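You operate a simulated robot arm through the tools that you are given. There is no shell and no other tool.

Carry out the task below with a simulated two-armed robot. There is one attempt and no reset: what you move stays moved.

JOB
Brake the disc and pump the tall gearbox's oil up to MAX.
Fine: the blue feed valve is open for the pumping and shut again at the end. Where these are worked on the way, their far stop is far enough and under half their travel is too little: blue feed valve.

The check looks at the end state, three seconds after you hand in, the way a careful person would. Anything else that was tipped, shoved, dropped, spilled or broken makes it a failure.

ROBOT AND FRAMES
Two 7-joint arms with three-finger grippers on one trunk that stands fixed in place. Base frame: the origin is at the foot of the trunk, x ahead of it, y to its left, z up. Units: mm, degrees, N and s.
The left shoulder is at [22, 154, 1051], the right one opposite. With the tool pointing down near the work surface each hand reaches from about 140 to 600 mm from the base axis, measured 20 degrees to its own side. Payload 2.69 kg a hand.
The TCP of each hand is the grasp point between the finger pads, 29 mm short of the fingertips. In the tool frame z runs along the fingers and y along their closing line. The gripper opens to 120 mm; its body begins 78 mm behind the TCP.
Orientation is told as [roll, pitch, yaw] about the base's x, y, z axes, in that order, counted from this pose: with the fingers straight down and closing along the base's y, the tool's x points along the base's -x, its y along +y and its z along -z.

CONTROLS
- The arms move only by the tool arm_command. It takes "left_motion", "right_motion" or both (then of equal length, played together; a hand with none holds still); each is a list of rows, each a list of 2 entries, a list of its own where there are three numbers: the shift along the tool's x, y, z in mm, then the turn, a rotation vector about the tool's x, y, z in degrees. In form: [[[dx, dy, dz], [rx, ry, rz]], ...]. A call has 1 to 20 rows; each row is the pose to reach, as a shift and turn from the pose commanded when the call began, along the tool's axes at that moment. "left_grip" and "right_grip" are, for a hand that has rows, the closure in counts, from 0 (fully open) to 255 (shut), set as the call begins (left out, the last holds). Each row takes 0.2 s and may step no farther than 50 mm and 8.6 degrees from the row before; otherwise, or with a gripper value out of range, the whole call is refused. Where a pose cannot be reached the arm comes as near as it can. A force on the tool above 40 N (or 10 N above the force at the start of the call, whichever is more), or a blocked arm, ends the call early, and 0.2 s more pass. Each finger travels about 136.2 mm/s and halts on what it meets, pressing with about 33 N; the grip force reading is that of the motor and also rises with nothing between the fingers. The clock runs only during rows and for 0.2 s after the last one: add rows that repeat a pose to give the fingers time. The reply holds the time, the measured pose of the TCP, the force on the tool along the base axes, the opening and the grip force, in the units named above and with some noise, with the torque about the TCP (base axes, N m) and any sound that the robot's microphone picked up.
- Cameras (640 x 400 px; columns grow to the right, rows downward): "scene" is now at [131.1, 12.7, 1230.6]; the picture's right is [0.08, -1.00, 0.00], its down [-0.36, -0.03, -0.93] and it looks along [0.93, 0.07, -0.36] (base axes); focal length 214 px, centre (320, 200). "left" rides on the left gripper at [63, 0, -104] in its tool frame; the picture's right is [0.00, 1.00, 0.00], its down [-0.83, 0.00, -0.56] and it looks along [-0.56, 0.00, 0.83] (tool axes); focal length 275 px, centre (320, 200). "right" rides on the right gripper at [63, 0, -104] in its tool frame; the picture's right is [0.00, 1.00, 0.00], its down [-0.83, 0.00, -0.56] and it looks along [-0.56, 0.00, 0.83] (tool axes); focal length 275 px, centre (320, 200). There is no depth. A picture from a camera that has moved, and an enlarged one, comes with that camera's place and axes in the base frame and with its lens. The place of the scene camera against the robot may be out by one fixed shift of up to 18 mm in any direction.
- snapshot(camera): a new picture of that camera. No time passes.
- slide_trunk(by): moves the trunk up (or, below 0, down) by that many mm; the arms and the scene camera ride with it, the base frame stays. It gives what a move gives, with no picture.
- pan_tilt(pan, tilt): turns the head with the scene camera to pan (to the left, within 80 degrees either way) and tilt (down, from -29 to 69), counted from straight ahead of the robot (the tilt from the chest, where the trunk bows). It gives what a move gives.
- close_up(camera, box): a new picture of the part [left, top, right, bottom] of that camera's present view, enlarged. No time passes.
- job_done(): hands the job in; it is judged then, once.

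Nothing tells you positions but the pictures and the camera data. Unless the task says otherwise, let go and move clear before handing in.

The tools are called after "Call:" as a command line: name --argument value ..., lists and objects as JSON in quotes. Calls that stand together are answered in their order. arm_command: Moves the arms, as the interface text tells. Its arguments: {"type":"object","properties":{"left_motion":{"type":"array"},"left_grip":{"type":"number"},"right_motion":{"type":"array"},"right_grip":{"type":"number"}},"required":[]} The other tools are called the same way: slide_trunk (by) moves the trunk up or down; pan_tilt (pan, tilt) turns the head that bears the scene camera; snapshot (camera) takes a picture; close_up (camera, box) takes an enlarged picture of a part of a camera's view; job_done () hands the job in.

At the start:

```text
t: 0.0
left_eef_pos: [348.9, 250.9, 1165.7]
left_orientation: [0.0, -0.1, 0.0]
left_wrist_force: [1.1, 0.3, -0.4]
left_torque: [-0.01, 0.0, -0.01]
left_finger_gap: 120.3
left_grasp_force: 0.1
right_eef_pos: [329.4, -95.8, 1168.5]
right_orientation: [0.0, -0.1, 0.0]
right_wrist_force: [0.2, -1.1, 0.3]
right_torque: [-0.03, 0.0, -0.01]
right_finger_gap: 120.0
right_grasp_force: 0.1
trunk travel left (down, up): [-413.0, 25.0]
head pan, tilt (commanded): [4.6, 21.2]
```

scene: 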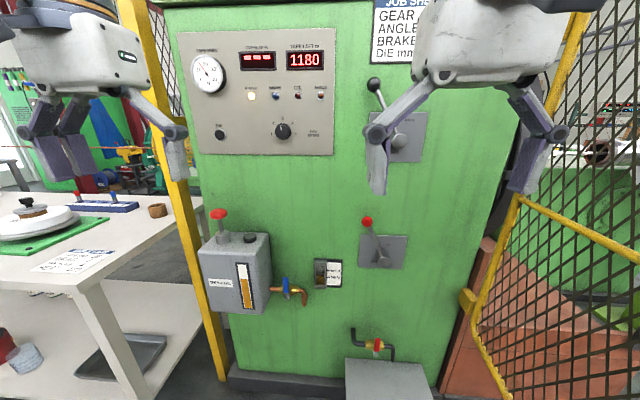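
right: 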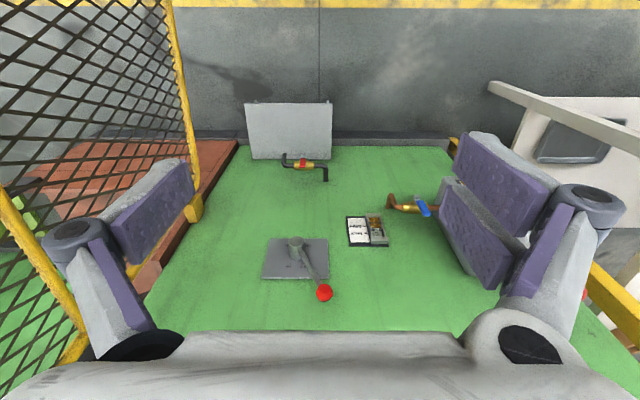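
left: 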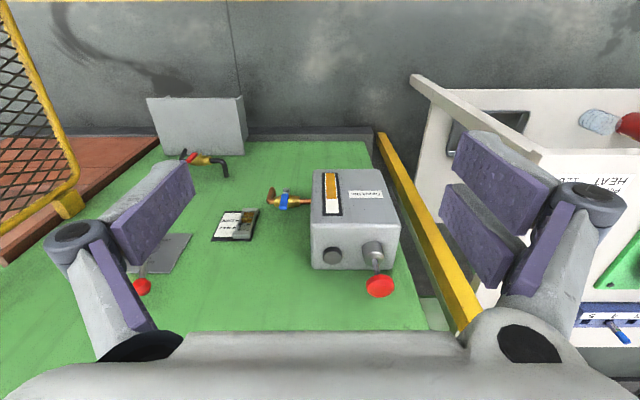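

I see a green machine with a control panel, two levers with gate plates (black knob above, red knob below), a grey oil box with a red pump knob and sight glass, a blue feed valve, a small label, and a red drain valve at the bottom. First I look closer at everything before moving.

Call:
close_up --camera "scene" --box '[180, 190, 340, 330]'

Call:
close_up --camera "scene" --box '[340, 60, 460, 280]'

Call:
close_up --camera "scene" --box '[170, 20, 350, 160]'

Call:
close_up --camera "left" --box '[100, 80, 440, 310]'

Call:
close_up --camera "right" --box '[220, 80, 460, 310]'

Call:
close_up --camera "scene" --box '[0, 160, 200, 290]'

Call:
close_up --camera "scene" --box '[340, 0, 460, 75]'

```text
2.86 times, centred on (260, 260) of scene
camera zoom: at [131.1, 12.7, 1230.6], right [0.08, -1.0, 0.0], down [-0.36, -0.03, -0.93], along [0.93, 0.07, -0.36], focal length 613 px, centre (491, 29)
```

zoom: 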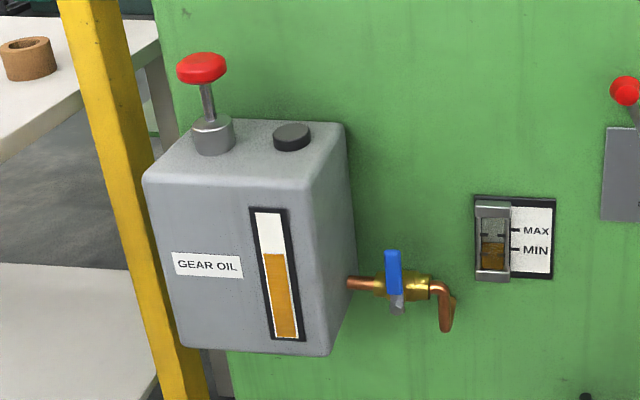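

```text
1.82 times, centred on (400, 170) of scene
camera zoom: at [131.1, 12.7, 1230.6], right [0.08, -1.0, 0.0], down [-0.36, -0.03, -0.93], along [0.93, 0.07, -0.36], focal length 390 px, centre (174, 254)
```

zoom: 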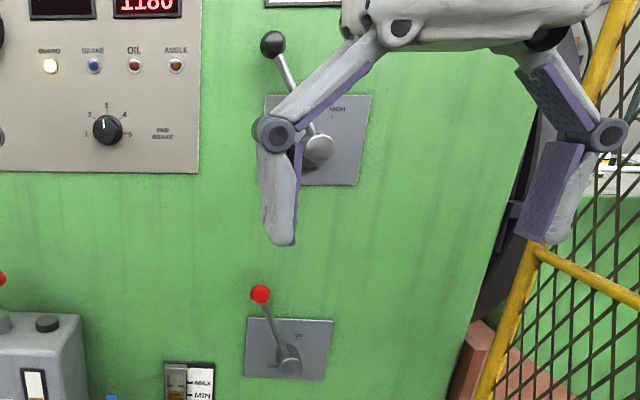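

```text
2.86 times, centred on (260, 90) of scene
camera zoom: at [131.1, 12.7, 1230.6], right [0.08, -1.0, 0.0], down [-0.36, -0.03, -0.93], along [0.93, 0.07, -0.36], focal length 613 px, centre (491, 514)
```

zoom: 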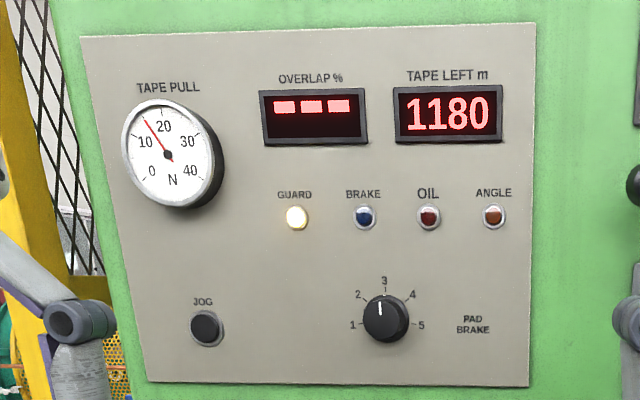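

```text
1.74 times, centred on (270, 195) of left
camera zoom: at [287.1, 250.8, 1270.1], right [0.0, 1.0, 0.0], down [0.83, 0.0, 0.56], along [0.56, 0.0, -0.83], focal length 479 px, centre (407, 209)
```

zoom: 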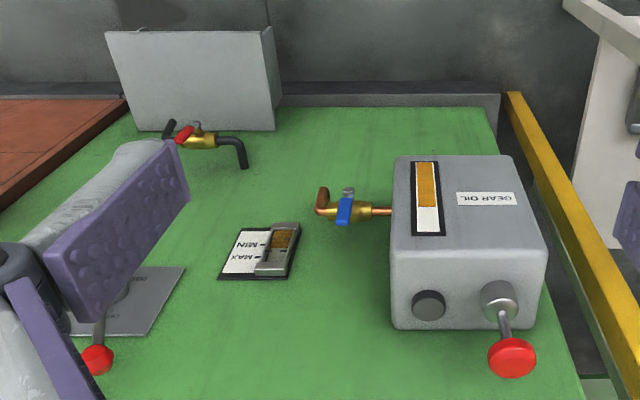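

```text
1.74 times, centred on (340, 195) of right
camera zoom: at [266.5, -98.3, 1274.8], right [0.0, 1.0, 0.0], down [0.83, 0.0, 0.56], along [0.56, 0.0, -0.83], focal length 479 px, centre (285, 209)
```

zoom: 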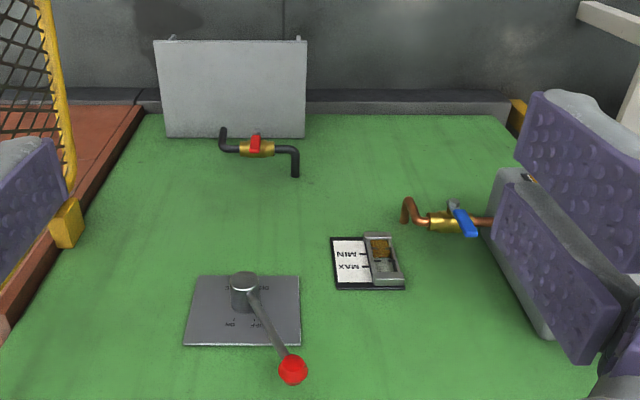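

```text
3.08 times, centred on (100, 225) of scene
camera zoom: at [131.1, 12.7, 1230.6], right [0.08, -1.0, 0.0], down [-0.36, -0.03, -0.93], along [0.93, 0.07, -0.36], focal length 660 px, centre (997, 123)
```

zoom: 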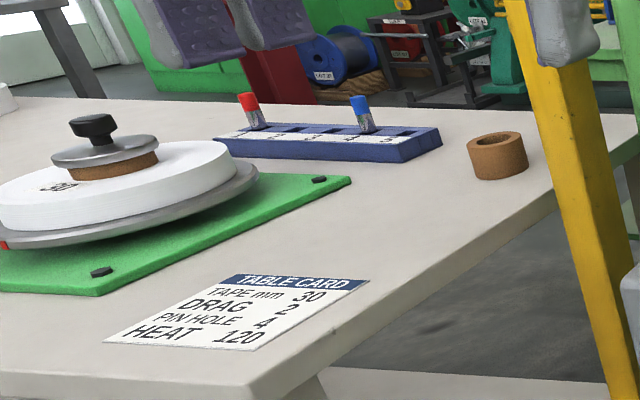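

```text
5.33 times, centred on (400, 38) of scene
camera zoom: at [131.1, 12.7, 1230.6], right [0.08, -1.0, 0.0], down [-0.36, -0.03, -0.93], along [0.93, 0.07, -0.36], focal length 1144 px, centre (-107, 1067)
```

zoom: 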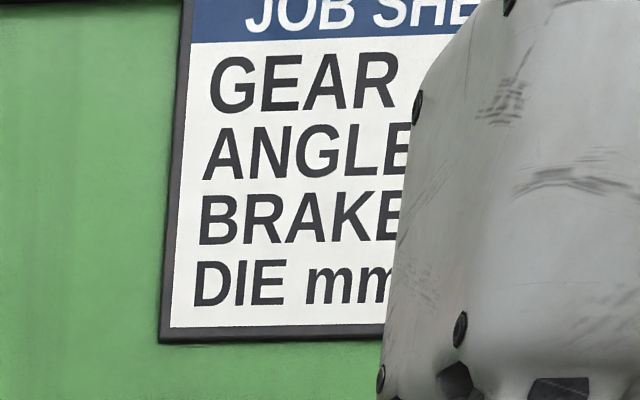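

The view so far: lower lever plate reads something like ON/OFF, the job sheet is partly hidden by the right hand. I'll turn the head to see the rest of the scene and read the labels.

Call:
pan_tilt --pan -25 --tilt 15

Call:
snapshot --camera "scene"

Call:
pan_tilt --pan -10 --tilt -5

Call:
snapshot --camera "scene"

Call:
pan_tilt --pan -5 --tilt 45

Call:
snapshot --camera "scene"

Call:
pan_tilt --pan 40 --tilt 25

Call:
snapshot --camera "scene"

```text
t: 0.9
left_eef_pos: [349.4, 250.2, 1165.8]
left_orientation: [-0.1, 0.0, 0.2]
left_wrist_force: [0.8, 0.1, 0.0]
left_torque: [-0.04, 0.02, 0.02]
left_finger_gap: 120.0
left_grasp_force: 0.1
right_eef_pos: [330.7, -96.0, 1168.5]
right_orientation: [0.0, 0.0, 0.0]
right_wrist_force: [0.5, -0.2, -0.4]
right_torque: [-0.03, 0.01, 0.0]
right_finger_gap: 119.8
right_grasp_force: 0.0
trunk travel left (down, up): [-413.0, 25.0]
head pan, tilt (commanded): [-25.0, 15.0]
```

```text
taken
camera scene: at [123.1, -34.2, 1240.7], right [-0.42, -0.91, 0.0], down [-0.23, 0.11, -0.97], along [0.88, -0.41, -0.26], focal length 214 px, centre (320, 200)
```

scene: 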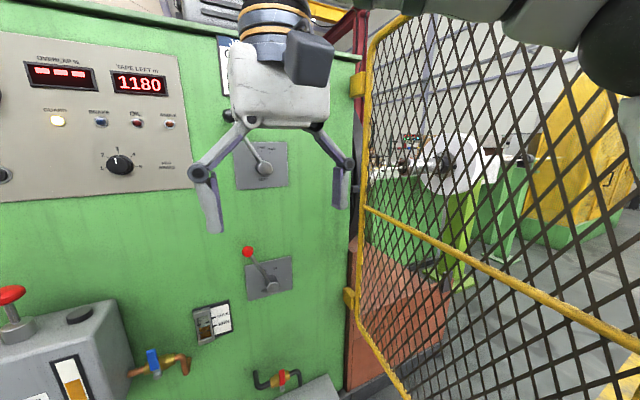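

```text
t: 1.8
left_eef_pos: [348.9, 250.5, 1165.6]
left_orientation: [-0.1, -0.1, 0.1]
left_wrist_force: [0.5, 0.2, 0.1]
left_torque: [0.0, -0.03, 0.02]
left_finger_gap: 120.2
left_grasp_force: 0.2
right_eef_pos: [330.0, -96.7, 1168.6]
right_orientation: [0.0, -0.1, 0.0]
right_wrist_force: [-0.3, 1.0, -0.5]
right_torque: [-0.03, 0.0, -0.01]
right_finger_gap: 120.3
right_grasp_force: 0.0
trunk travel left (down, up): [-413.0, 25.0]
head pan, tilt (commanded): [-10.0, -5.0]
```

```text
taken
camera scene: at [124.6, -10.0, 1272.5], right [-0.17, -0.98, 0.0], down [0.09, -0.02, -1.0], along [0.98, -0.17, 0.09], focal length 214 px, centre (320, 200)
```

scene: 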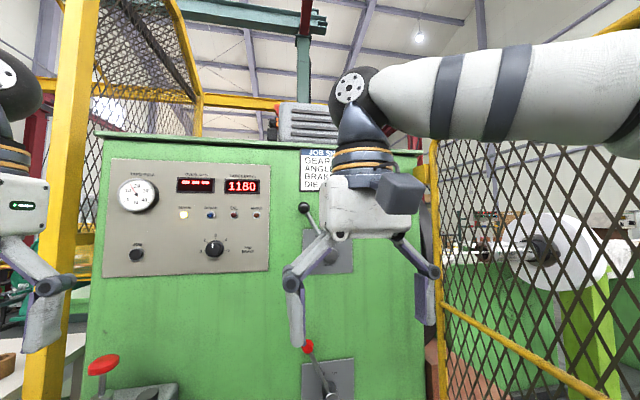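

```text
t: 3.0
left_eef_pos: [349.4, 250.6, 1166.8]
left_orientation: [0.0, -0.1, 0.2]
left_wrist_force: [0.0, 0.7, 0.0]
left_torque: [0.0, 0.02, 0.01]
left_finger_gap: 119.9
left_grasp_force: 0.0
right_eef_pos: [329.5, -97.0, 1169.1]
right_orientation: [0.0, 0.0, 0.0]
right_wrist_force: [-0.8, 0.8, -0.1]
right_torque: [-0.01, 0.05, 0.0]
right_finger_gap: 120.0
right_grasp_force: 0.1
trunk travel left (down, up): [-413.0, 25.0]
head pan, tilt (commanded): [-5.0, 45.0]
```

```text
taken
camera scene: at [119.4, -1.9, 1193.9], right [-0.09, -1.0, 0.0], down [-0.7, 0.06, -0.71], along [0.7, -0.06, -0.71], focal length 214 px, centre (320, 200)
```

scene: 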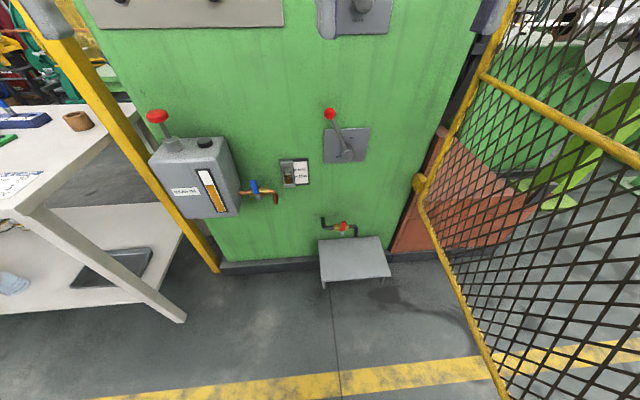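

```text
t: 4.1
left_eef_pos: [349.8, 250.2, 1165.8]
left_orientation: [0.0, -0.1, 0.1]
left_wrist_force: [0.3, 0.4, 0.2]
left_torque: [-0.02, -0.04, 0.02]
left_finger_gap: 119.7
left_grasp_force: 0.1
right_eef_pos: [327.9, -97.5, 1168.7]
right_orientation: [-0.1, 0.0, -0.1]
right_wrist_force: [0.0, 0.5, -0.2]
right_torque: [0.01, 0.04, -0.01]
right_finger_gap: 119.9
right_grasp_force: 0.0
trunk travel left (down, up): [-413.0, 25.0]
head pan, tilt (commanded): [40.0, 25.0]
```

```text
taken
camera scene: at [109.1, 64.4, 1224.4], right [0.64, -0.77, 0.0], down [-0.32, -0.27, -0.91], along [0.69, 0.58, -0.42], focal length 214 px, centre (320, 200)
```

scene: 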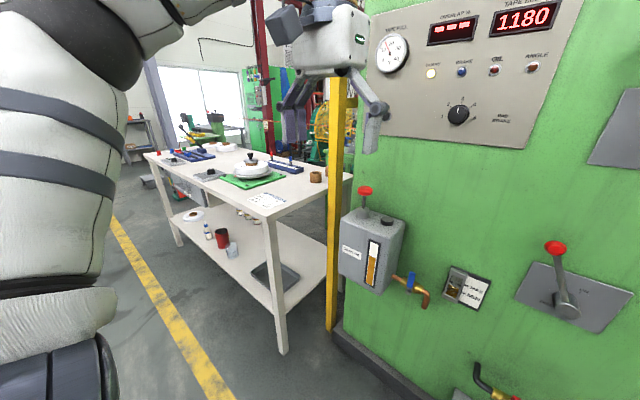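

The green cabinet is the tall gearbox; the lower lever seems to be the disc brake. I zoom on the lever labels and compare gauges.

Call:
close_up --camera "scene" --box '[500, 220, 640, 345]'

Call:
close_up --camera "right" --box '[250, 220, 350, 310]'

Call:
close_up --camera "scene" --box '[330, 180, 500, 310]'

Call:
pan_tilt --pan -5 --tilt 30

Call:
snapshot --camera "scene"

Call:
close_up --camera "scene" --box '[300, 100, 420, 220]'

```text
3.20 times, centred on (570, 282) of scene
camera zoom: at [109.1, 64.4, 1224.4], right [0.64, -0.77, 0.0], down [-0.32, -0.27, -0.91], along [0.69, 0.58, -0.42], focal length 686 px, centre (-480, -64)
```

zoom: 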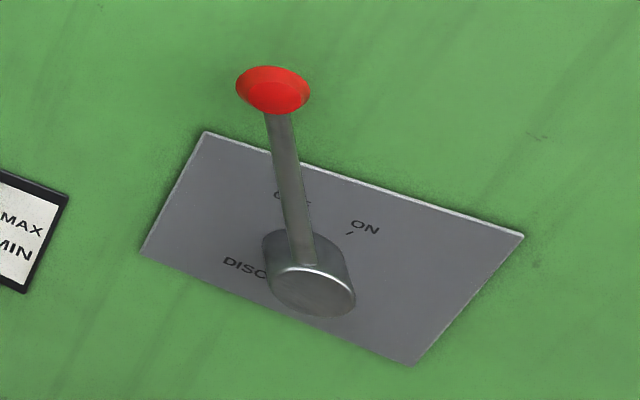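

```text
4.44 times, centred on (300, 265) of right
camera zoom: at [266.5, -98.3, 1274.8], right [0.0, 1.0, 0.0], down [0.83, 0.0, 0.56], along [0.56, 0.0, -0.83], focal length 1224 px, centre (409, -89)
```

zoom: 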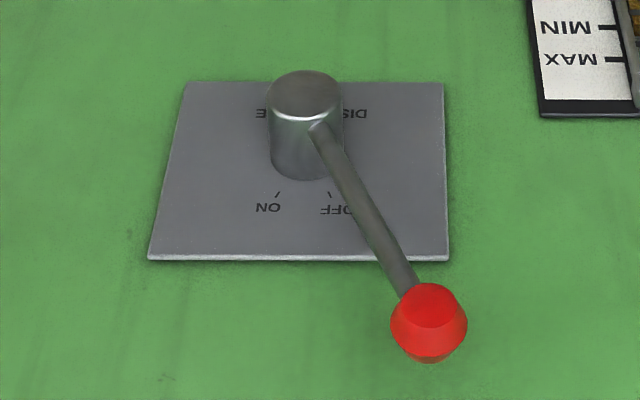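

```text
3.08 times, centred on (415, 245) of scene
camera zoom: at [109.1, 64.4, 1224.4], right [0.64, -0.77, 0.0], down [-0.32, -0.27, -0.91], along [0.69, 0.58, -0.42], focal length 660 px, centre (28, 62)
```

zoom: 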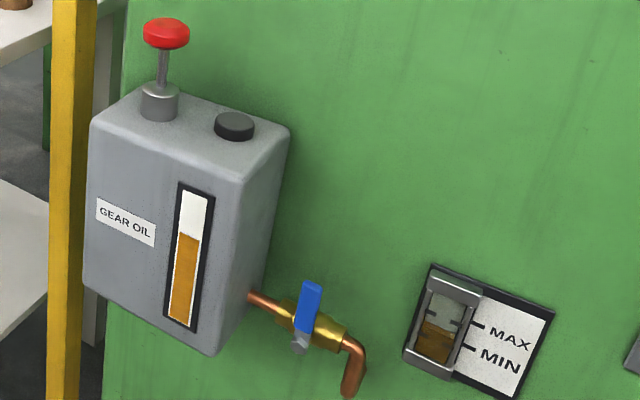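

```text
t: 5.2
left_eef_pos: [349.3, 250.8, 1167.3]
left_orientation: [0.0, -0.1, 0.0]
left_wrist_force: [0.4, -0.5, -0.8]
left_torque: [0.02, 0.0, -0.03]
left_finger_gap: 120.1
left_grasp_force: 0.0
right_eef_pos: [328.6, -97.3, 1169.0]
right_orientation: [0.0, 0.0, -0.1]
right_wrist_force: [0.4, -0.3, -0.3]
right_torque: [0.01, 0.0, 0.0]
right_finger_gap: 120.0
right_grasp_force: 0.0
trunk travel left (down, up): [-413.0, 25.0]
head pan, tilt (commanded): [-5.0, 30.0]
```

```text
taken
camera scene: at [128.5, -2.6, 1216.5], right [-0.09, -1.0, 0.0], down [-0.5, 0.04, -0.87], along [0.86, -0.07, -0.5], focal length 214 px, centre (320, 200)
```

scene: 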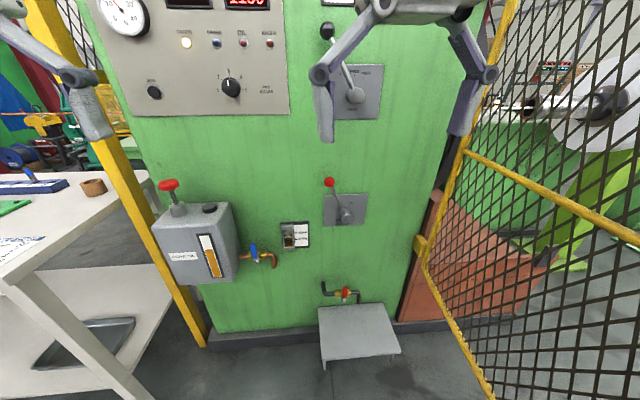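

```text
3.33 times, centred on (360, 160) of scene
camera zoom: at [128.5, -2.6, 1216.5], right [-0.09, -1.0, 0.0], down [-0.5, 0.04, -0.87], along [0.86, -0.07, -0.5], focal length 715 px, centre (187, 333)
```

zoom: 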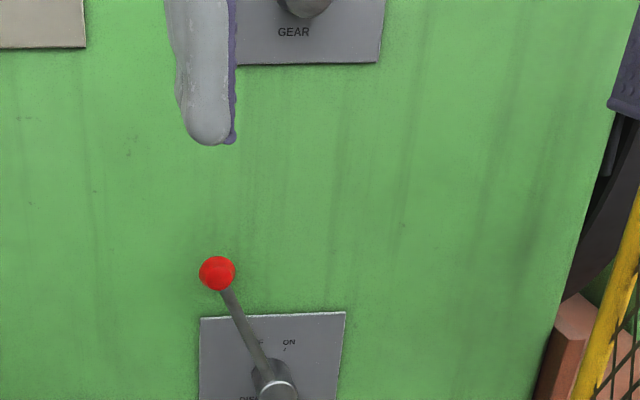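

The lower lever is labelled DISC BRAKE (now on OFF, tilted left; knob near [717, -90, 929], pivot near [~735, -156, 772]), the pump knob is near [700, 362, 942], and the blue valve handle near [674, 162, 703] is shut (across the pipe). I first bring the right hand, closed, to a waypoint left of the brake knob with the tool pitched 45° forward.

Call:
arm_command --right_motion '[[[-34, 7, 22], [0, -5.6, 0]], [[-68, 14, 44], [0, -11.2, 0]], [[-102, 21, 67], [0, -16.9, 0]], [[-136, 28, 89], [0, -22.5, 0]], [[-170, 36, 111], [0, -28.1, 0]], [[-203, 43, 133], [0, -33.7, 0]], [[-237, 50, 156], [0, -39.4, 0]], [[-271, 57, 178], [0, -45, 0]], [[-271, 57, 178], [0, -45, 0]]]' --right_grip 255

Call:
snapshot --camera "right"

Call:
snapshot --camera "scene"

```text
t: 7.2
left_eef_pos: [349.1, 250.7, 1166.6]
left_orientation: [0.0, -0.1, 0.2]
left_wrist_force: [0.3, 0.2, -0.3]
left_torque: [0.03, -0.02, 0.0]
left_finger_gap: 120.1
left_grasp_force: 0.1
right_eef_pos: [600.4, -40.4, 990.7]
right_orientation: [0.1, -45.1, 0.1]
right_wrist_force: [-0.1, -0.1, -0.4]
right_torque: [0.01, 0.03, 0.0]
right_finger_gap: 0.0
right_grasp_force: 28.2
trunk travel left (down, up): [-413.0, 25.0]
head pan, tilt (commanded): [-5.0, 30.0]
```

```text
taken
camera right: at [482.2, -41.6, 1021.7], right [0.0, 1.0, 0.0], down [0.19, 0.0, 0.98], along [0.98, 0.0, -0.19], focal length 275 px, centre (320, 200)
```

right: 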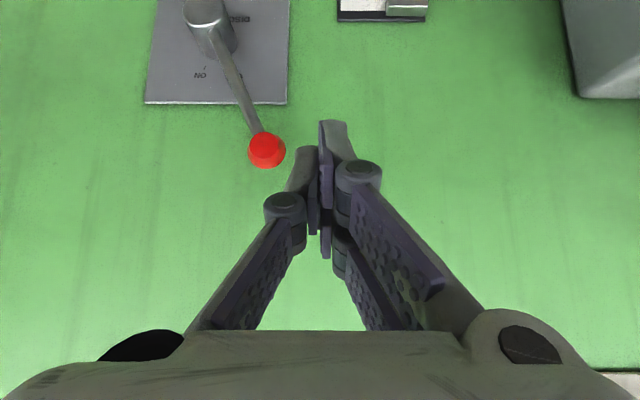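

```text
taken
camera scene: at [128.1, -2.8, 1216.6], right [-0.09, -1.0, 0.0], down [-0.5, 0.04, -0.87], along [0.86, -0.08, -0.5], focal length 214 px, centre (320, 200)
```

scene: 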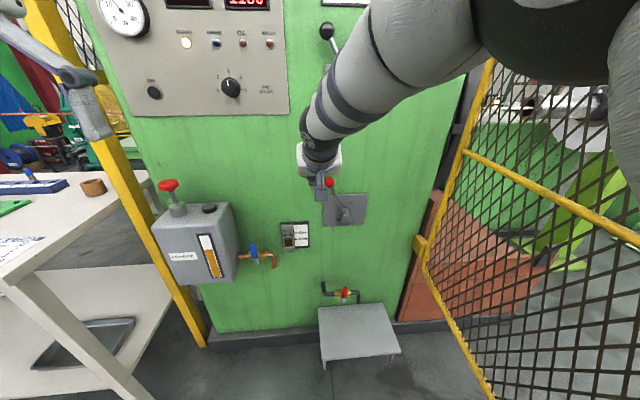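

The knob is confirmed at about [717, -89, 930], with closed fingers to its left. I now move the fingertips in beside the knob, leaving a gap.

Call:
arm_command --right_motion '[[[-11, -2, 40], [0, 0, 0]], [[-23, -3, 82], [0, 0, 0]], [[-34, -4, 122], [0, 0, 0]], [[-34, -4, 122], [0, 0, 0]]]' --right_grip 255

Call:
snapshot --camera "right"

Call:
close_up --camera "scene" --box '[280, 150, 380, 240]'

```text
t: 8.2
left_eef_pos: [348.7, 251.2, 1168.2]
left_orientation: [0.0, -0.2, 0.1]
left_wrist_force: [-0.2, 0.0, -0.3]
left_torque: [0.02, -0.02, -0.01]
left_finger_gap: 119.8
left_grasp_force: 0.0
right_eef_pos: [709.9, -42.3, 928.7]
right_orientation: [-0.1, -45.0, 0.1]
right_wrist_force: [-0.8, 0.6, 0.2]
right_torque: [0.02, -0.05, -0.02]
right_finger_gap: 0.1
right_grasp_force: 29.0
trunk travel left (down, up): [-413.0, 25.0]
head pan, tilt (commanded): [-5.0, 30.0]
```

```text
taken
camera right: at [591.6, -44.4, 959.9], right [0.0, 1.0, 0.0], down [0.19, 0.01, 0.98], along [0.98, 0.0, -0.19], focal length 275 px, centre (320, 200)
```

right: 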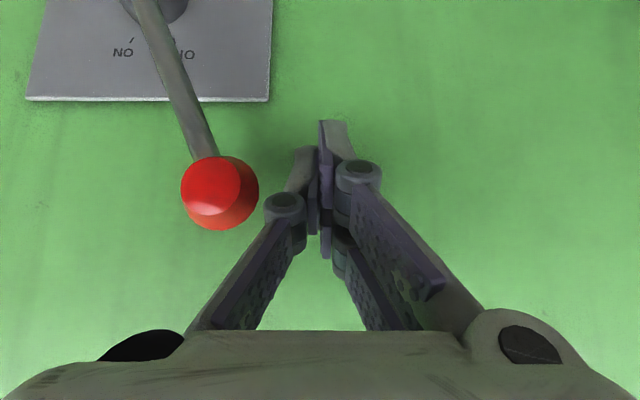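

```text
4.44 times, centred on (330, 195) of scene
camera zoom: at [127.1, -2.6, 1216.9], right [-0.09, -1.0, 0.0], down [-0.5, 0.04, -0.87], along [0.86, -0.08, -0.5], focal length 953 px, centre (276, 222)
```

zoom: 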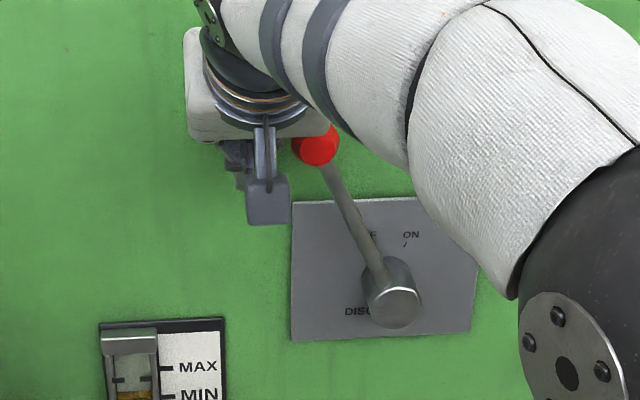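

The finger is clear on the left of the knob at the same height. I now push to the right (-y), following the lever's arc, to about half-way and watch the force.

Call:
arm_command --right_motion '[[[0, -8, 0], [0, 0, 0]], [[0, -15, 0], [0, 0, 0]], [[-2, -23, -2], [0, 0, 0]], [[-4, -31, -4], [0, 0, 0]], [[-6, -40, -6], [0, 0, 0]], [[-7, -48, -7], [0, 0, 0]], [[-8, -56, -8], [0, 0, 0]], [[-9, -65, -9], [0, 0, 0]], [[-9.5, -73, -9.5], [0, 0, 0]], [[-10, -82, -10], [0, 0, 0]]]' --right_grip 255

Call:
snapshot --camera "right"

```text
t: 10.4
left_eef_pos: [350.0, 250.6, 1165.2]
left_orientation: [0.0, -0.1, 0.1]
left_wrist_force: [-0.8, -0.1, 0.2]
left_torque: [-0.01, 0.01, -0.03]
left_finger_gap: 120.0
left_grasp_force: 0.0
right_eef_pos: [711.7, -125.0, 942.5]
right_orientation: [0.1, -45.0, 0.1]
right_wrist_force: [-0.3, 1.3, 0.9]
right_torque: [0.03, -0.02, 0.02]
right_finger_gap: 0.1
right_grasp_force: 28.9
trunk travel left (down, up): [-413.0, 25.0]
head pan, tilt (commanded): [-5.0, 30.0]
```

```text
taken
camera right: at [593.0, -127.3, 973.3], right [0.0, 1.0, 0.0], down [0.19, 0.0, 0.98], along [0.98, 0.0, -0.19], focal length 275 px, centre (320, 200)
```

right: 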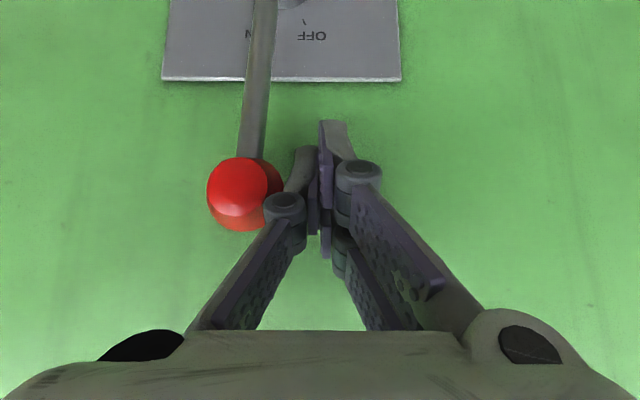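

The lever moves easily and is about half-way over, knob against the knuckle. I continue the push along the falling side of the arc until the ON stop.

Call:
arm_command --right_motion '[[[0, -8, 0], [0, 0, 0]], [[0.7, -17, 0.7], [0, 0, 0]], [[1.5, -26, 1.5], [0, 0, 0]], [[3, -34, 3], [0, 0, 0]], [[4, -43, 4], [0, 0, 0]], [[6, -51, 6], [0, 0, 0]], [[8, -58, 8], [0, 0, 0]], [[10, -65, 10], [0, 0, 0]], [[11, -70, 11], [0, 0, 0]], [[12, -75, 12], [0, 0, 0]]]' --right_grip 255

Call:
snapshot --camera "right"

Call:
snapshot --camera "scene"

```text
t: 12.4
left_eef_pos: [348.0, 251.5, 1166.2]
left_orientation: [-0.1, -0.2, 0.1]
left_wrist_force: [0.4, -0.7, 0.6]
left_torque: [0.06, 0.01, -0.01]
left_finger_gap: 120.0
left_grasp_force: 0.2
right_eef_pos: [709.9, -183.8, 931.8]
right_orientation: [0.9, -45.6, 0.2]
right_wrist_force: [-3.0, 20.0, 7.3]
right_torque: [-0.11, 0.01, -0.06]
right_finger_gap: 0.0
right_grasp_force: 29.1
trunk travel left (down, up): [-413.0, 25.0]
head pan, tilt (commanded): [-5.0, 30.0]
stopped in row 9 (right hand): the force on the tool passed its limit at 44 N (the readings are from after the stop); the commanded pose is now the measured one
```

```text
taken
camera right: at [592.3, -185.8, 961.9], right [-0.02, 1.0, 0.01], down [0.18, 0.0, 0.98], along [0.98, 0.02, -0.18], focal length 275 px, centre (320, 200)
```

right: 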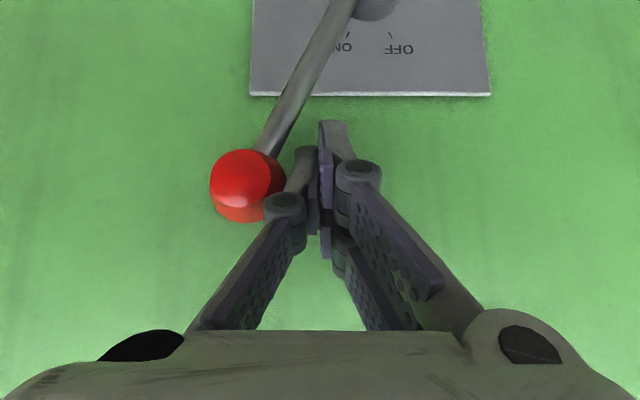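

```text
taken
camera scene: at [127.3, -2.0, 1216.7], right [-0.09, -1.0, 0.0], down [-0.5, 0.04, -0.87], along [0.86, -0.08, -0.5], focal length 214 px, centre (320, 200)
```

scene: 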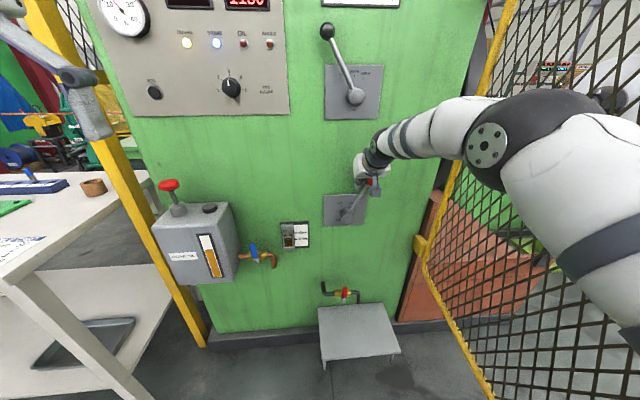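

The BRAKE lamp is lit and the lever rests on the ON stop. I now back the right hand off to the left and out, along the way it came.

Call:
arm_command --right_motion '[[[0, 20, 0], [0, 0, 0]], [[0, 40, 0], [0, 0, 0]], [[8, 60, -40], [0, 0, 0]], [[16, 80, -80], [0, 0, 0]], [[24, 100, -120], [0, 0, 0]], [[30, 120, -150], [0, 0, 0]], [[30, 120, -150], [0, 0, 0]]]' --right_grip 255

Call:
snapshot --camera "scene"

Call:
snapshot --camera "right"

```text
t: 14.0
left_eef_pos: [350.7, 250.4, 1164.5]
left_orientation: [0.0, 0.1, 0.1]
left_wrist_force: [0.1, 0.4, -0.7]
left_torque: [0.03, 0.02, 0.04]
left_finger_gap: 120.1
left_grasp_force: 0.1
right_eef_pos: [584.2, -71.2, 1007.8]
right_orientation: [1.3, -44.5, -0.8]
right_wrist_force: [0.6, -0.5, -1.2]
right_torque: [-0.02, 0.0, 0.01]
right_finger_gap: 0.1
right_grasp_force: 28.3
trunk travel left (down, up): [-413.0, 25.0]
head pan, tilt (commanded): [-5.0, 30.0]
```

```text
taken
camera scene: at [130.6, -8.5, 1229.2], right [-0.15, -0.99, 0.0], down [-0.37, 0.05, -0.93], along [0.92, -0.14, -0.37], focal length 214 px, centre (320, 200)
```

scene: 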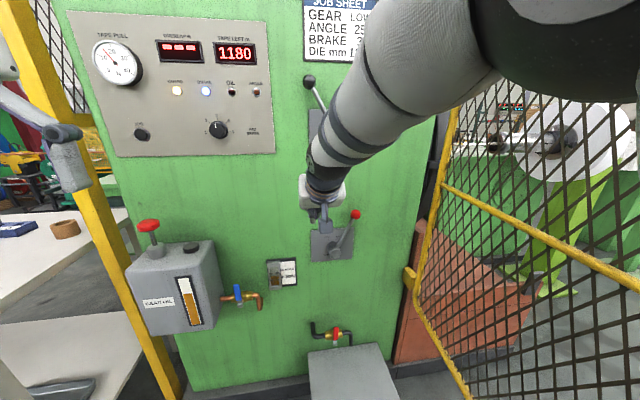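

```text
taken
camera right: at [465.3, -73.0, 1040.1], right [0.0, 1.0, 0.01], down [0.2, -0.01, 0.98], along [0.98, 0.01, -0.2], focal length 275 px, centre (320, 200)
```

right: 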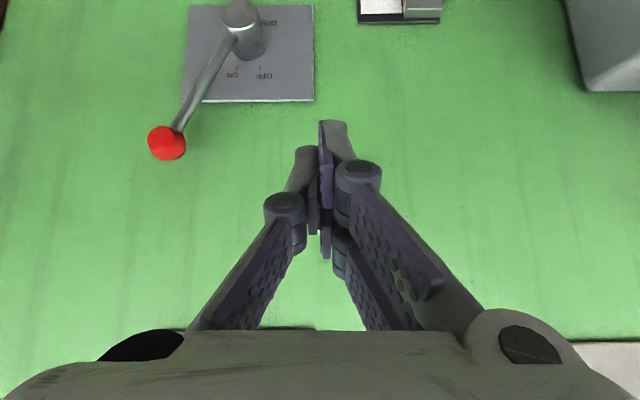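

The brake lever stays on ON and its lamp is lit. Next I bring the right hand back to its rest place and lower the left hand, open and pitched 60°, in front of the blue valve to see it straight on.

Call:
arm_command --right_motion '[[[6, -2, -27], [0, 4.1, 0]], [[12, -5, -53], [0, 8.2, 0]], [[18, -7, -80], [0, 12.3, 0]], [[24, -9, -106], [0, 16.4, 0]], [[30, -12, -133], [0, 20.5, 0]], [[36, -14, -160], [0, 24.5, 0]], [[42, -17, -186], [0, 28.6, 0]], [[48, -19, -213], [0, 32.7, 0]], [[54, -21, -239], [0, 36.8, 0]], [[60, -24, -266], [0, 40.9, 0]], [[66, -26, -292], [0, 45, 0]]]' --left_motion '[[[-16, -7, 40], [0, -5.4, 0]], [[-31, -15, 79], [0, -10.9, 0]], [[-47, -22, 119], [0, -16.4, 0]], [[-62, -29, 158], [0, -21.8, 0]], [[-78, -37, 198], [0, -27.3, 0]], [[-93, -44, 238], [0, -32.7, 0]], [[-109, -52, 277], [0, -38.2, 0]], [[-124, -59, 317], [0, -43.6, 0]], [[-140, -66, 357], [0, -49.1, 0]], [[-156, -74, 396], [0, -54.5, 0]], [[-171, -81, 436], [0, -60, 0]]]' --left_grip 0 --right_grip 255

Call:
snapshot --camera "left"

Call:
snapshot --camera "scene"

```text
t: 16.4
left_eef_pos: [497.4, 151.4, 731.2]
left_orientation: [1.1, -52.9, 0.6]
left_wrist_force: [-0.4, -0.2, 0.0]
left_torque: [-0.02, -0.02, -0.02]
left_finger_gap: 119.5
left_grasp_force: 0.1
left hand out of reach, approached as far as the arm can: row 10, 11
right_eef_pos: [329.9, -102.8, 1173.2]
right_orientation: [0.7, -0.1, 0.4]
right_wrist_force: [0.3, -2.2, -0.9]
right_torque: [0.19, 0.04, -0.01]
right_finger_gap: 0.1
right_grasp_force: 28.3
trunk travel left (down, up): [-413.0, 25.0]
head pan, tilt (commanded): [-5.0, 30.0]
```

```text
taken
camera left: at [377.2, 148.6, 743.2], right [-0.02, 1.0, 0.02], down [0.06, -0.01, 1.0], along [1.0, 0.02, -0.06], focal length 275 px, centre (320, 200)
```

left: 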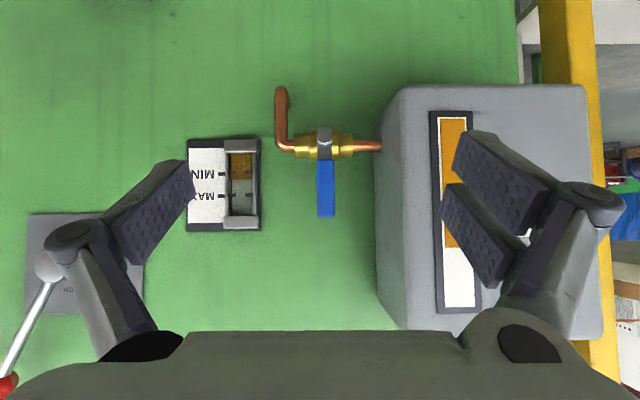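

```text
taken
camera scene: at [130.0, -6.3, 1216.2], right [-0.09, -1.0, 0.0], down [-0.5, 0.05, -0.87], along [0.86, -0.07, -0.5], focal length 214 px, centre (320, 200)
```

scene: 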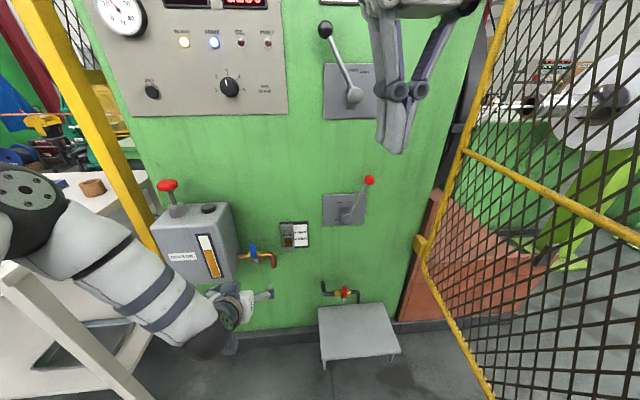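

From straight on, the blue handle points up from a stem that faces me (pivot ≈ [670, 160, 667], tip at z ≈ 745), so it must swing toward -y (the box blocks the other way). The left arm was at a reach limit, so I lower the trunk by 200 mm to have the shoulders level with the work.

Call:
slide_trunk --by -200

Call:
snapshot --camera "scene"

Call:
snapshot --camera "left"

```text
t: 18.6
left_eef_pos: [496.4, 153.1, 532.1]
left_orientation: [0.7, -52.9, 0.7]
left_wrist_force: [-0.6, 0.2, 0.1]
left_torque: [0.02, 0.04, -0.01]
left_finger_gap: 120.3
left_grasp_force: 0.1
right_eef_pos: [364.5, -98.0, 937.0]
right_orientation: [0.5, 7.8, 0.5]
right_wrist_force: [0.2, 0.1, 0.1]
right_torque: [0.0, -0.02, -0.04]
right_finger_gap: 0.0
right_grasp_force: 28.3
trunk travel left (down, up): [-213.0, 225.0]
head pan, tilt (commanded): [-5.0, 30.0]
```

```text
taken
camera scene: at [210.3, -2.7, 1000.9], right [-0.09, -1.0, 0.0], down [-0.5, 0.04, -0.87], along [0.86, -0.08, -0.5], focal length 214 px, centre (320, 200)
```

scene: 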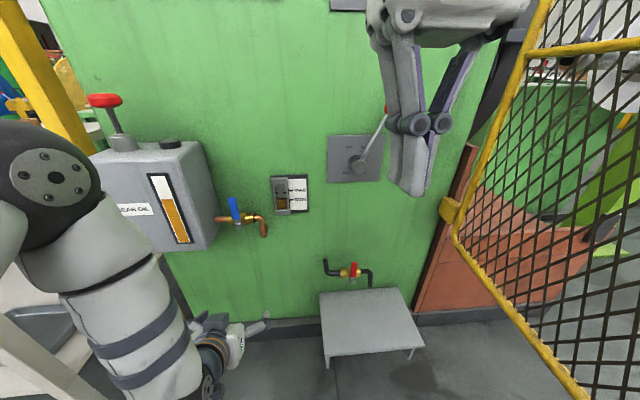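

```text
taken
camera left: at [376.3, 150.0, 543.8], right [-0.02, 1.0, 0.01], down [0.06, -0.01, 1.0], along [1.0, 0.02, -0.06], focal length 275 px, centre (320, 200)
```

left: 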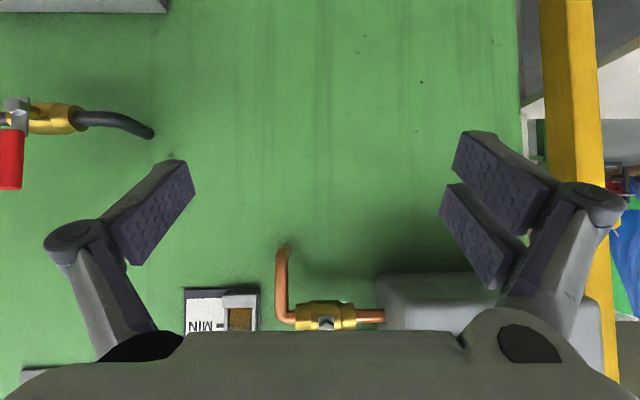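

The trunk came down and leaned forward a little, so the camera and shoulders are nearer now. I test with a null move where the commanded left pose actually is before going on.

Call:
arm_command --left_motion '[[[0, 0, 0], [0, 0, 0]]]' --right_motion '[[[0, 0, 0], [0, 0, 0]]]'

Call:
snapshot --camera "scene"

```text
t: 19.0
left_eef_pos: [496.1, 152.8, 531.5]
left_orientation: [0.6, -52.9, 0.8]
left_wrist_force: [0.2, 0.1, 0.0]
left_torque: [0.01, -0.04, -0.02]
left_finger_gap: 120.1
left_grasp_force: 0.0
right_eef_pos: [364.5, -97.6, 937.7]
right_orientation: [0.6, 7.9, 0.5]
right_wrist_force: [0.2, 0.4, -0.5]
right_torque: [-0.01, 0.02, 0.01]
right_finger_gap: 0.0
right_grasp_force: 28.4
trunk travel left (down, up): [-213.0, 225.0]
head pan, tilt (commanded): [-5.0, 30.0]
```

```text
taken
camera scene: at [210.4, -2.7, 1000.9], right [-0.09, -1.0, 0.0], down [-0.5, 0.04, -0.87], along [0.86, -0.08, -0.5], focal length 214 px, centre (320, 200)
```

scene: 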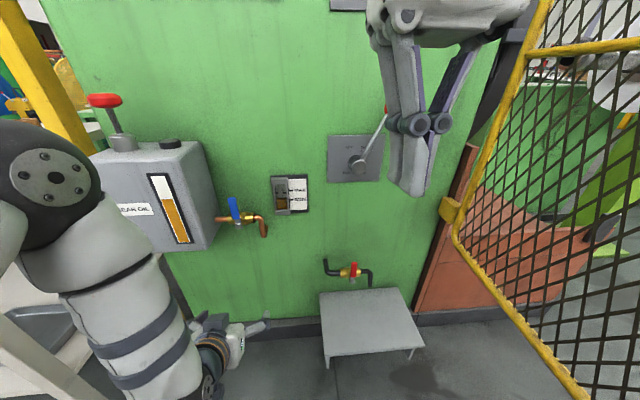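

The left pose is steady. Now I close the left fingers and bring them up in front of the gap between the blue handle and the box, pointing nearly straight ahead.

Call:
arm_command --left_motion '[[[-36, 7, -8], [0, -3.7, 0]], [[-73, 13, -16], [0, -7.4, 0]], [[-109, 20, -24], [0, -11, 0]], [[-146, 27, -32], [0, -14.7, 0]], [[-182, 33, -39], [0, -18.4, 0]], [[-219, 40, -47], [0, -22, 0]], [[-219, 40, -47], [0, -22, 0]]]' --left_grip 255

Call:
snapshot --camera "left"

Call:
snapshot --camera "scene"

```text
t: 20.6
left_eef_pos: [595.9, 157.0, 709.3]
left_orientation: [2.1, -74.9, 0.0]
left_wrist_force: [-0.1, -0.5, -0.4]
left_torque: [-0.02, -0.02, 0.01]
left_finger_gap: 0.1
left_grasp_force: 28.8
left hand out of reach, approached as far as the arm can: row 2, 3, 4, 5, 6, 7
right_eef_pos: [363.6, -97.5, 936.3]
right_orientation: [0.5, 7.8, 0.5]
right_wrist_force: [-0.6, -0.4, 0.1]
right_torque: [0.0, 0.02, -0.03]
right_finger_gap: 0.0
right_grasp_force: 28.5
trunk travel left (down, up): [-213.0, 225.0]
head pan, tilt (commanded): [-5.0, 30.0]
```

```text
taken
camera left: at [479.8, 153.8, 675.5], right [-0.03, 1.0, 0.01], down [-0.32, -0.02, 0.95], along [0.95, 0.03, 0.32], focal length 275 px, centre (320, 200)
```

left: 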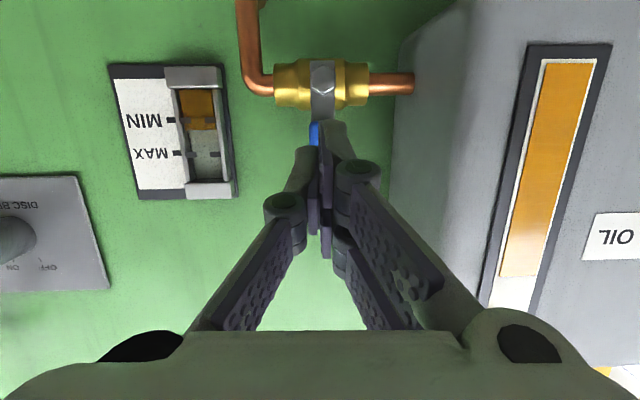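

```text
taken
camera scene: at [210.5, -2.6, 1000.8], right [-0.09, -1.0, 0.0], down [-0.5, 0.04, -0.87], along [0.86, -0.08, -0.5], focal length 214 px, centre (320, 200)
```

scene: 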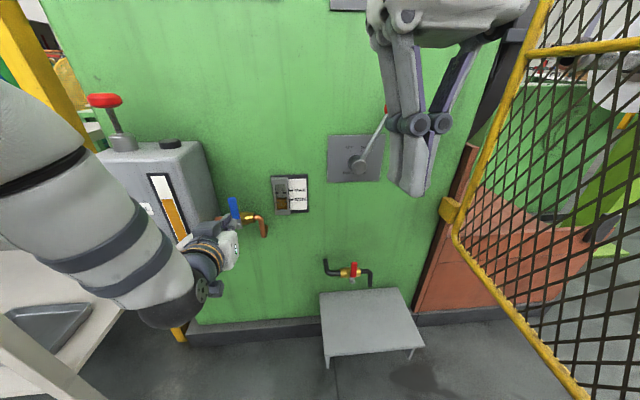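

The arm stops because the wrist is too near the lowered shoulder (too folded), not too far. So I raise the trunk again by 200 mm; the left hand is clear in front of the box while it rides up.

Call:
slide_trunk --by 200

Call:
snapshot --camera "left"

Call:
snapshot --camera "scene"

```text
t: 22.7
left_eef_pos: [585.7, 156.4, 1016.7]
left_orientation: [2.3, -85.0, -0.4]
left_wrist_force: [-0.9, 0.2, -0.8]
left_torque: [0.01, -0.01, 0.02]
left_finger_gap: 0.0
left_grasp_force: 28.5
right_eef_pos: [364.9, -98.6, 1134.8]
right_orientation: [0.4, 7.8, 0.4]
right_wrist_force: [0.2, 0.0, -0.2]
right_torque: [-0.01, 0.0, -0.01]
right_finger_gap: 0.0
right_grasp_force: 28.2
trunk travel left (down, up): [-413.0, 25.0]
head pan, tilt (commanded): [-5.0, 30.0]
```

```text
taken
camera left: at [477.0, 152.7, 962.4], right [-0.03, 1.0, 0.01], down [-0.48, -0.02, 0.88], along [0.88, 0.03, 0.48], focal length 275 px, centre (320, 200)
```

left: 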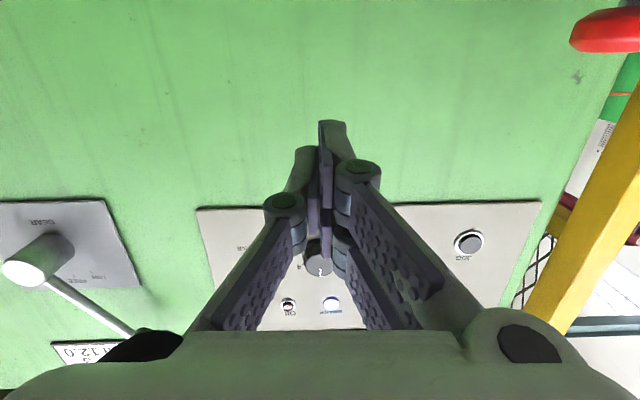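

```text
taken
camera scene: at [129.0, -2.6, 1216.3], right [-0.09, -1.0, 0.0], down [-0.5, 0.04, -0.87], along [0.86, -0.08, -0.5], focal length 214 px, centre (320, 200)
```

scene: 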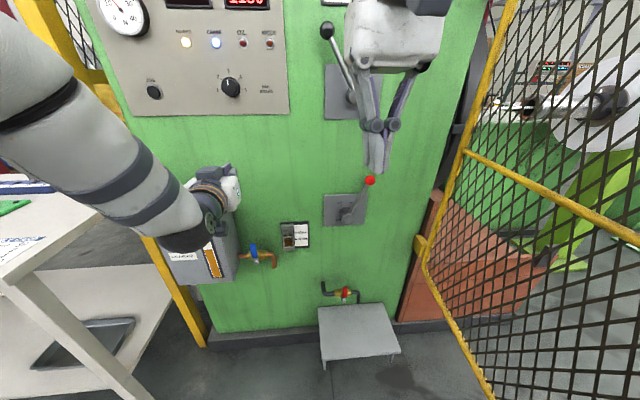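

The left hand is now at [586, 156, 1017], pointing ahead. I bring it straight down in front of the box corner to the gap left of the blue handle, staying in front of x ≈ 625.

Call:
arm_command --left_motion '[[[40, 5.6, 4.9], [0.3, 1.4, 0]], [[80, 11, 9.8], [0.6, 2.9, 0]], [[120, 16.8, 14.7], [0.9, 4.3, 0]], [[160, 22.4, 19.6], [1.2, 5.7, 0]], [[200, 28, 24.5], [1.6, 7.1, 0]], [[240, 33.5, 29.5], [1.9, 8.6, 0]], [[280, 39, 34.5], [2.2, 10, 0]], [[280, 39, 34.5], [2.2, 10, 0]]]' --left_grip 255

Call:
snapshot --camera "left"

Call:
snapshot --camera "scene"

```text
t: 24.5
left_eef_pos: [604.4, 142.5, 734.1]
left_orientation: [4.7, -74.8, -2.2]
left_wrist_force: [0.8, 0.6, 0.1]
left_torque: [0.02, -0.01, 0.02]
left_finger_gap: 0.2
left_grasp_force: 28.5
left hand out of reach, approached as far as the arm can: row 1, 2, 3, 4, 5, 6, 7, 8
right_eef_pos: [364.2, -98.3, 1135.6]
right_orientation: [0.5, 7.7, 0.4]
right_wrist_force: [-0.5, 0.2, 0.4]
right_torque: [0.03, 0.0, -0.02]
right_finger_gap: 0.0
right_grasp_force: 28.9
trunk travel left (down, up): [-413.0, 25.0]
head pan, tilt (commanded): [-5.0, 30.0]
```

```text
taken
camera left: at [487.5, 138.5, 701.9], right [-0.04, 1.0, 0.03], down [-0.32, -0.04, 0.95], along [0.95, 0.03, 0.32], focal length 275 px, centre (320, 200)
```

left: 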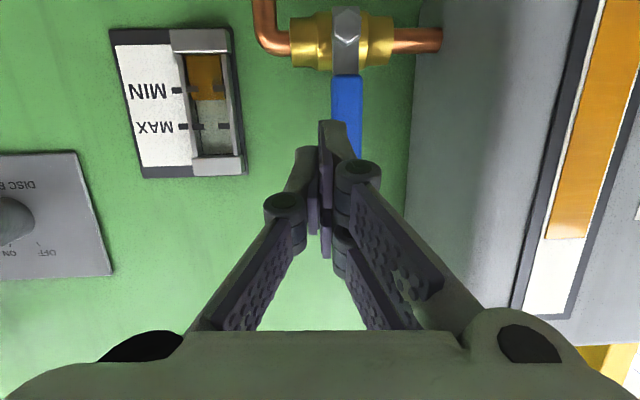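

```text
taken
camera scene: at [128.2, -2.9, 1216.6], right [-0.09, -1.0, 0.0], down [-0.5, 0.04, -0.87], along [0.86, -0.08, -0.5], focal length 214 px, centre (320, 200)
```

scene: 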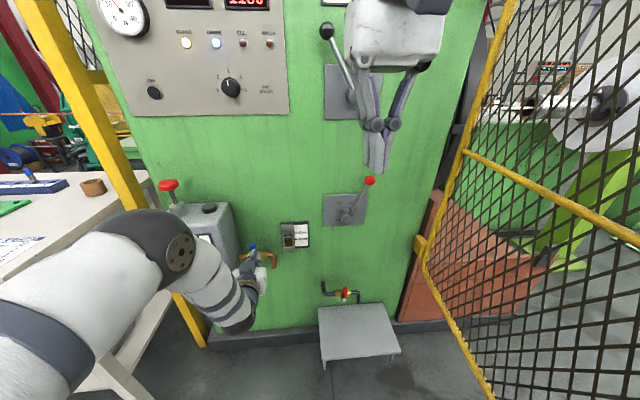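

The left arm is cramped here (wrist limit), so the right arm, which naturally points forward-left at the valve, is better for it. I take the left hand back up to its start area first.

Call:
arm_command --left_motion '[[[-29.3, 9.1, -29.9], [0, 6.25, 0]], [[-58.6, 18.2, -59.7], [0, 12.5, 0]], [[-87.8, 27.3, -89.5], [0, 18.75, 0]], [[-117.1, 36.3, -119.4], [0, 25, 0]], [[-146.4, 45.4, -149.3], [0, 31.25, 0]], [[-175.7, 54.5, -179.1], [0, 37.5, 0]], [[-204.9, 63.6, -209], [0, 43.75, 0]], [[-234.2, 72.7, -238.8], [0, 50, 0]], [[-263.5, 81.8, -268.7], [0, 56.25, 0]], [[-292.8, 90.8, -298.5], [0, 62.5, 0]], [[-322, 99.9, -328.4], [0, 68.75, 0]], [[-351.3, 109, -358.2], [0, 75, 0]]]' --left_grip 255

Call:
snapshot --camera "scene"

```text
t: 27.1
left_eef_pos: [345.8, 232.0, 1172.2]
left_orientation: [1.1, 0.4, 2.2]
left_wrist_force: [-1.0, -0.5, -1.0]
left_torque: [0.01, -0.06, 0.0]
left_finger_gap: 0.0
left_grasp_force: 28.5
right_eef_pos: [364.8, -98.6, 1138.1]
right_orientation: [0.5, 7.8, 0.5]
right_wrist_force: [-0.3, -0.2, 0.1]
right_torque: [0.01, -0.04, -0.05]
right_finger_gap: 0.0
right_grasp_force: 28.5
trunk travel left (down, up): [-413.0, 25.0]
head pan, tilt (commanded): [-5.0, 30.0]
```

```text
taken
camera scene: at [128.3, -2.9, 1216.5], right [-0.09, -1.0, 0.0], down [-0.5, 0.04, -0.87], along [0.86, -0.08, -0.5], focal length 214 px, centre (320, 200)
```

scene: 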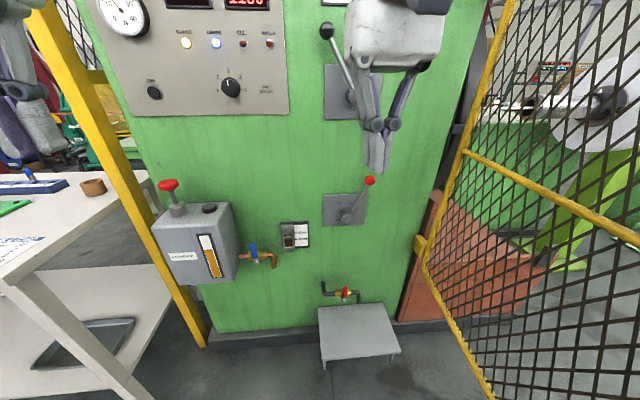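

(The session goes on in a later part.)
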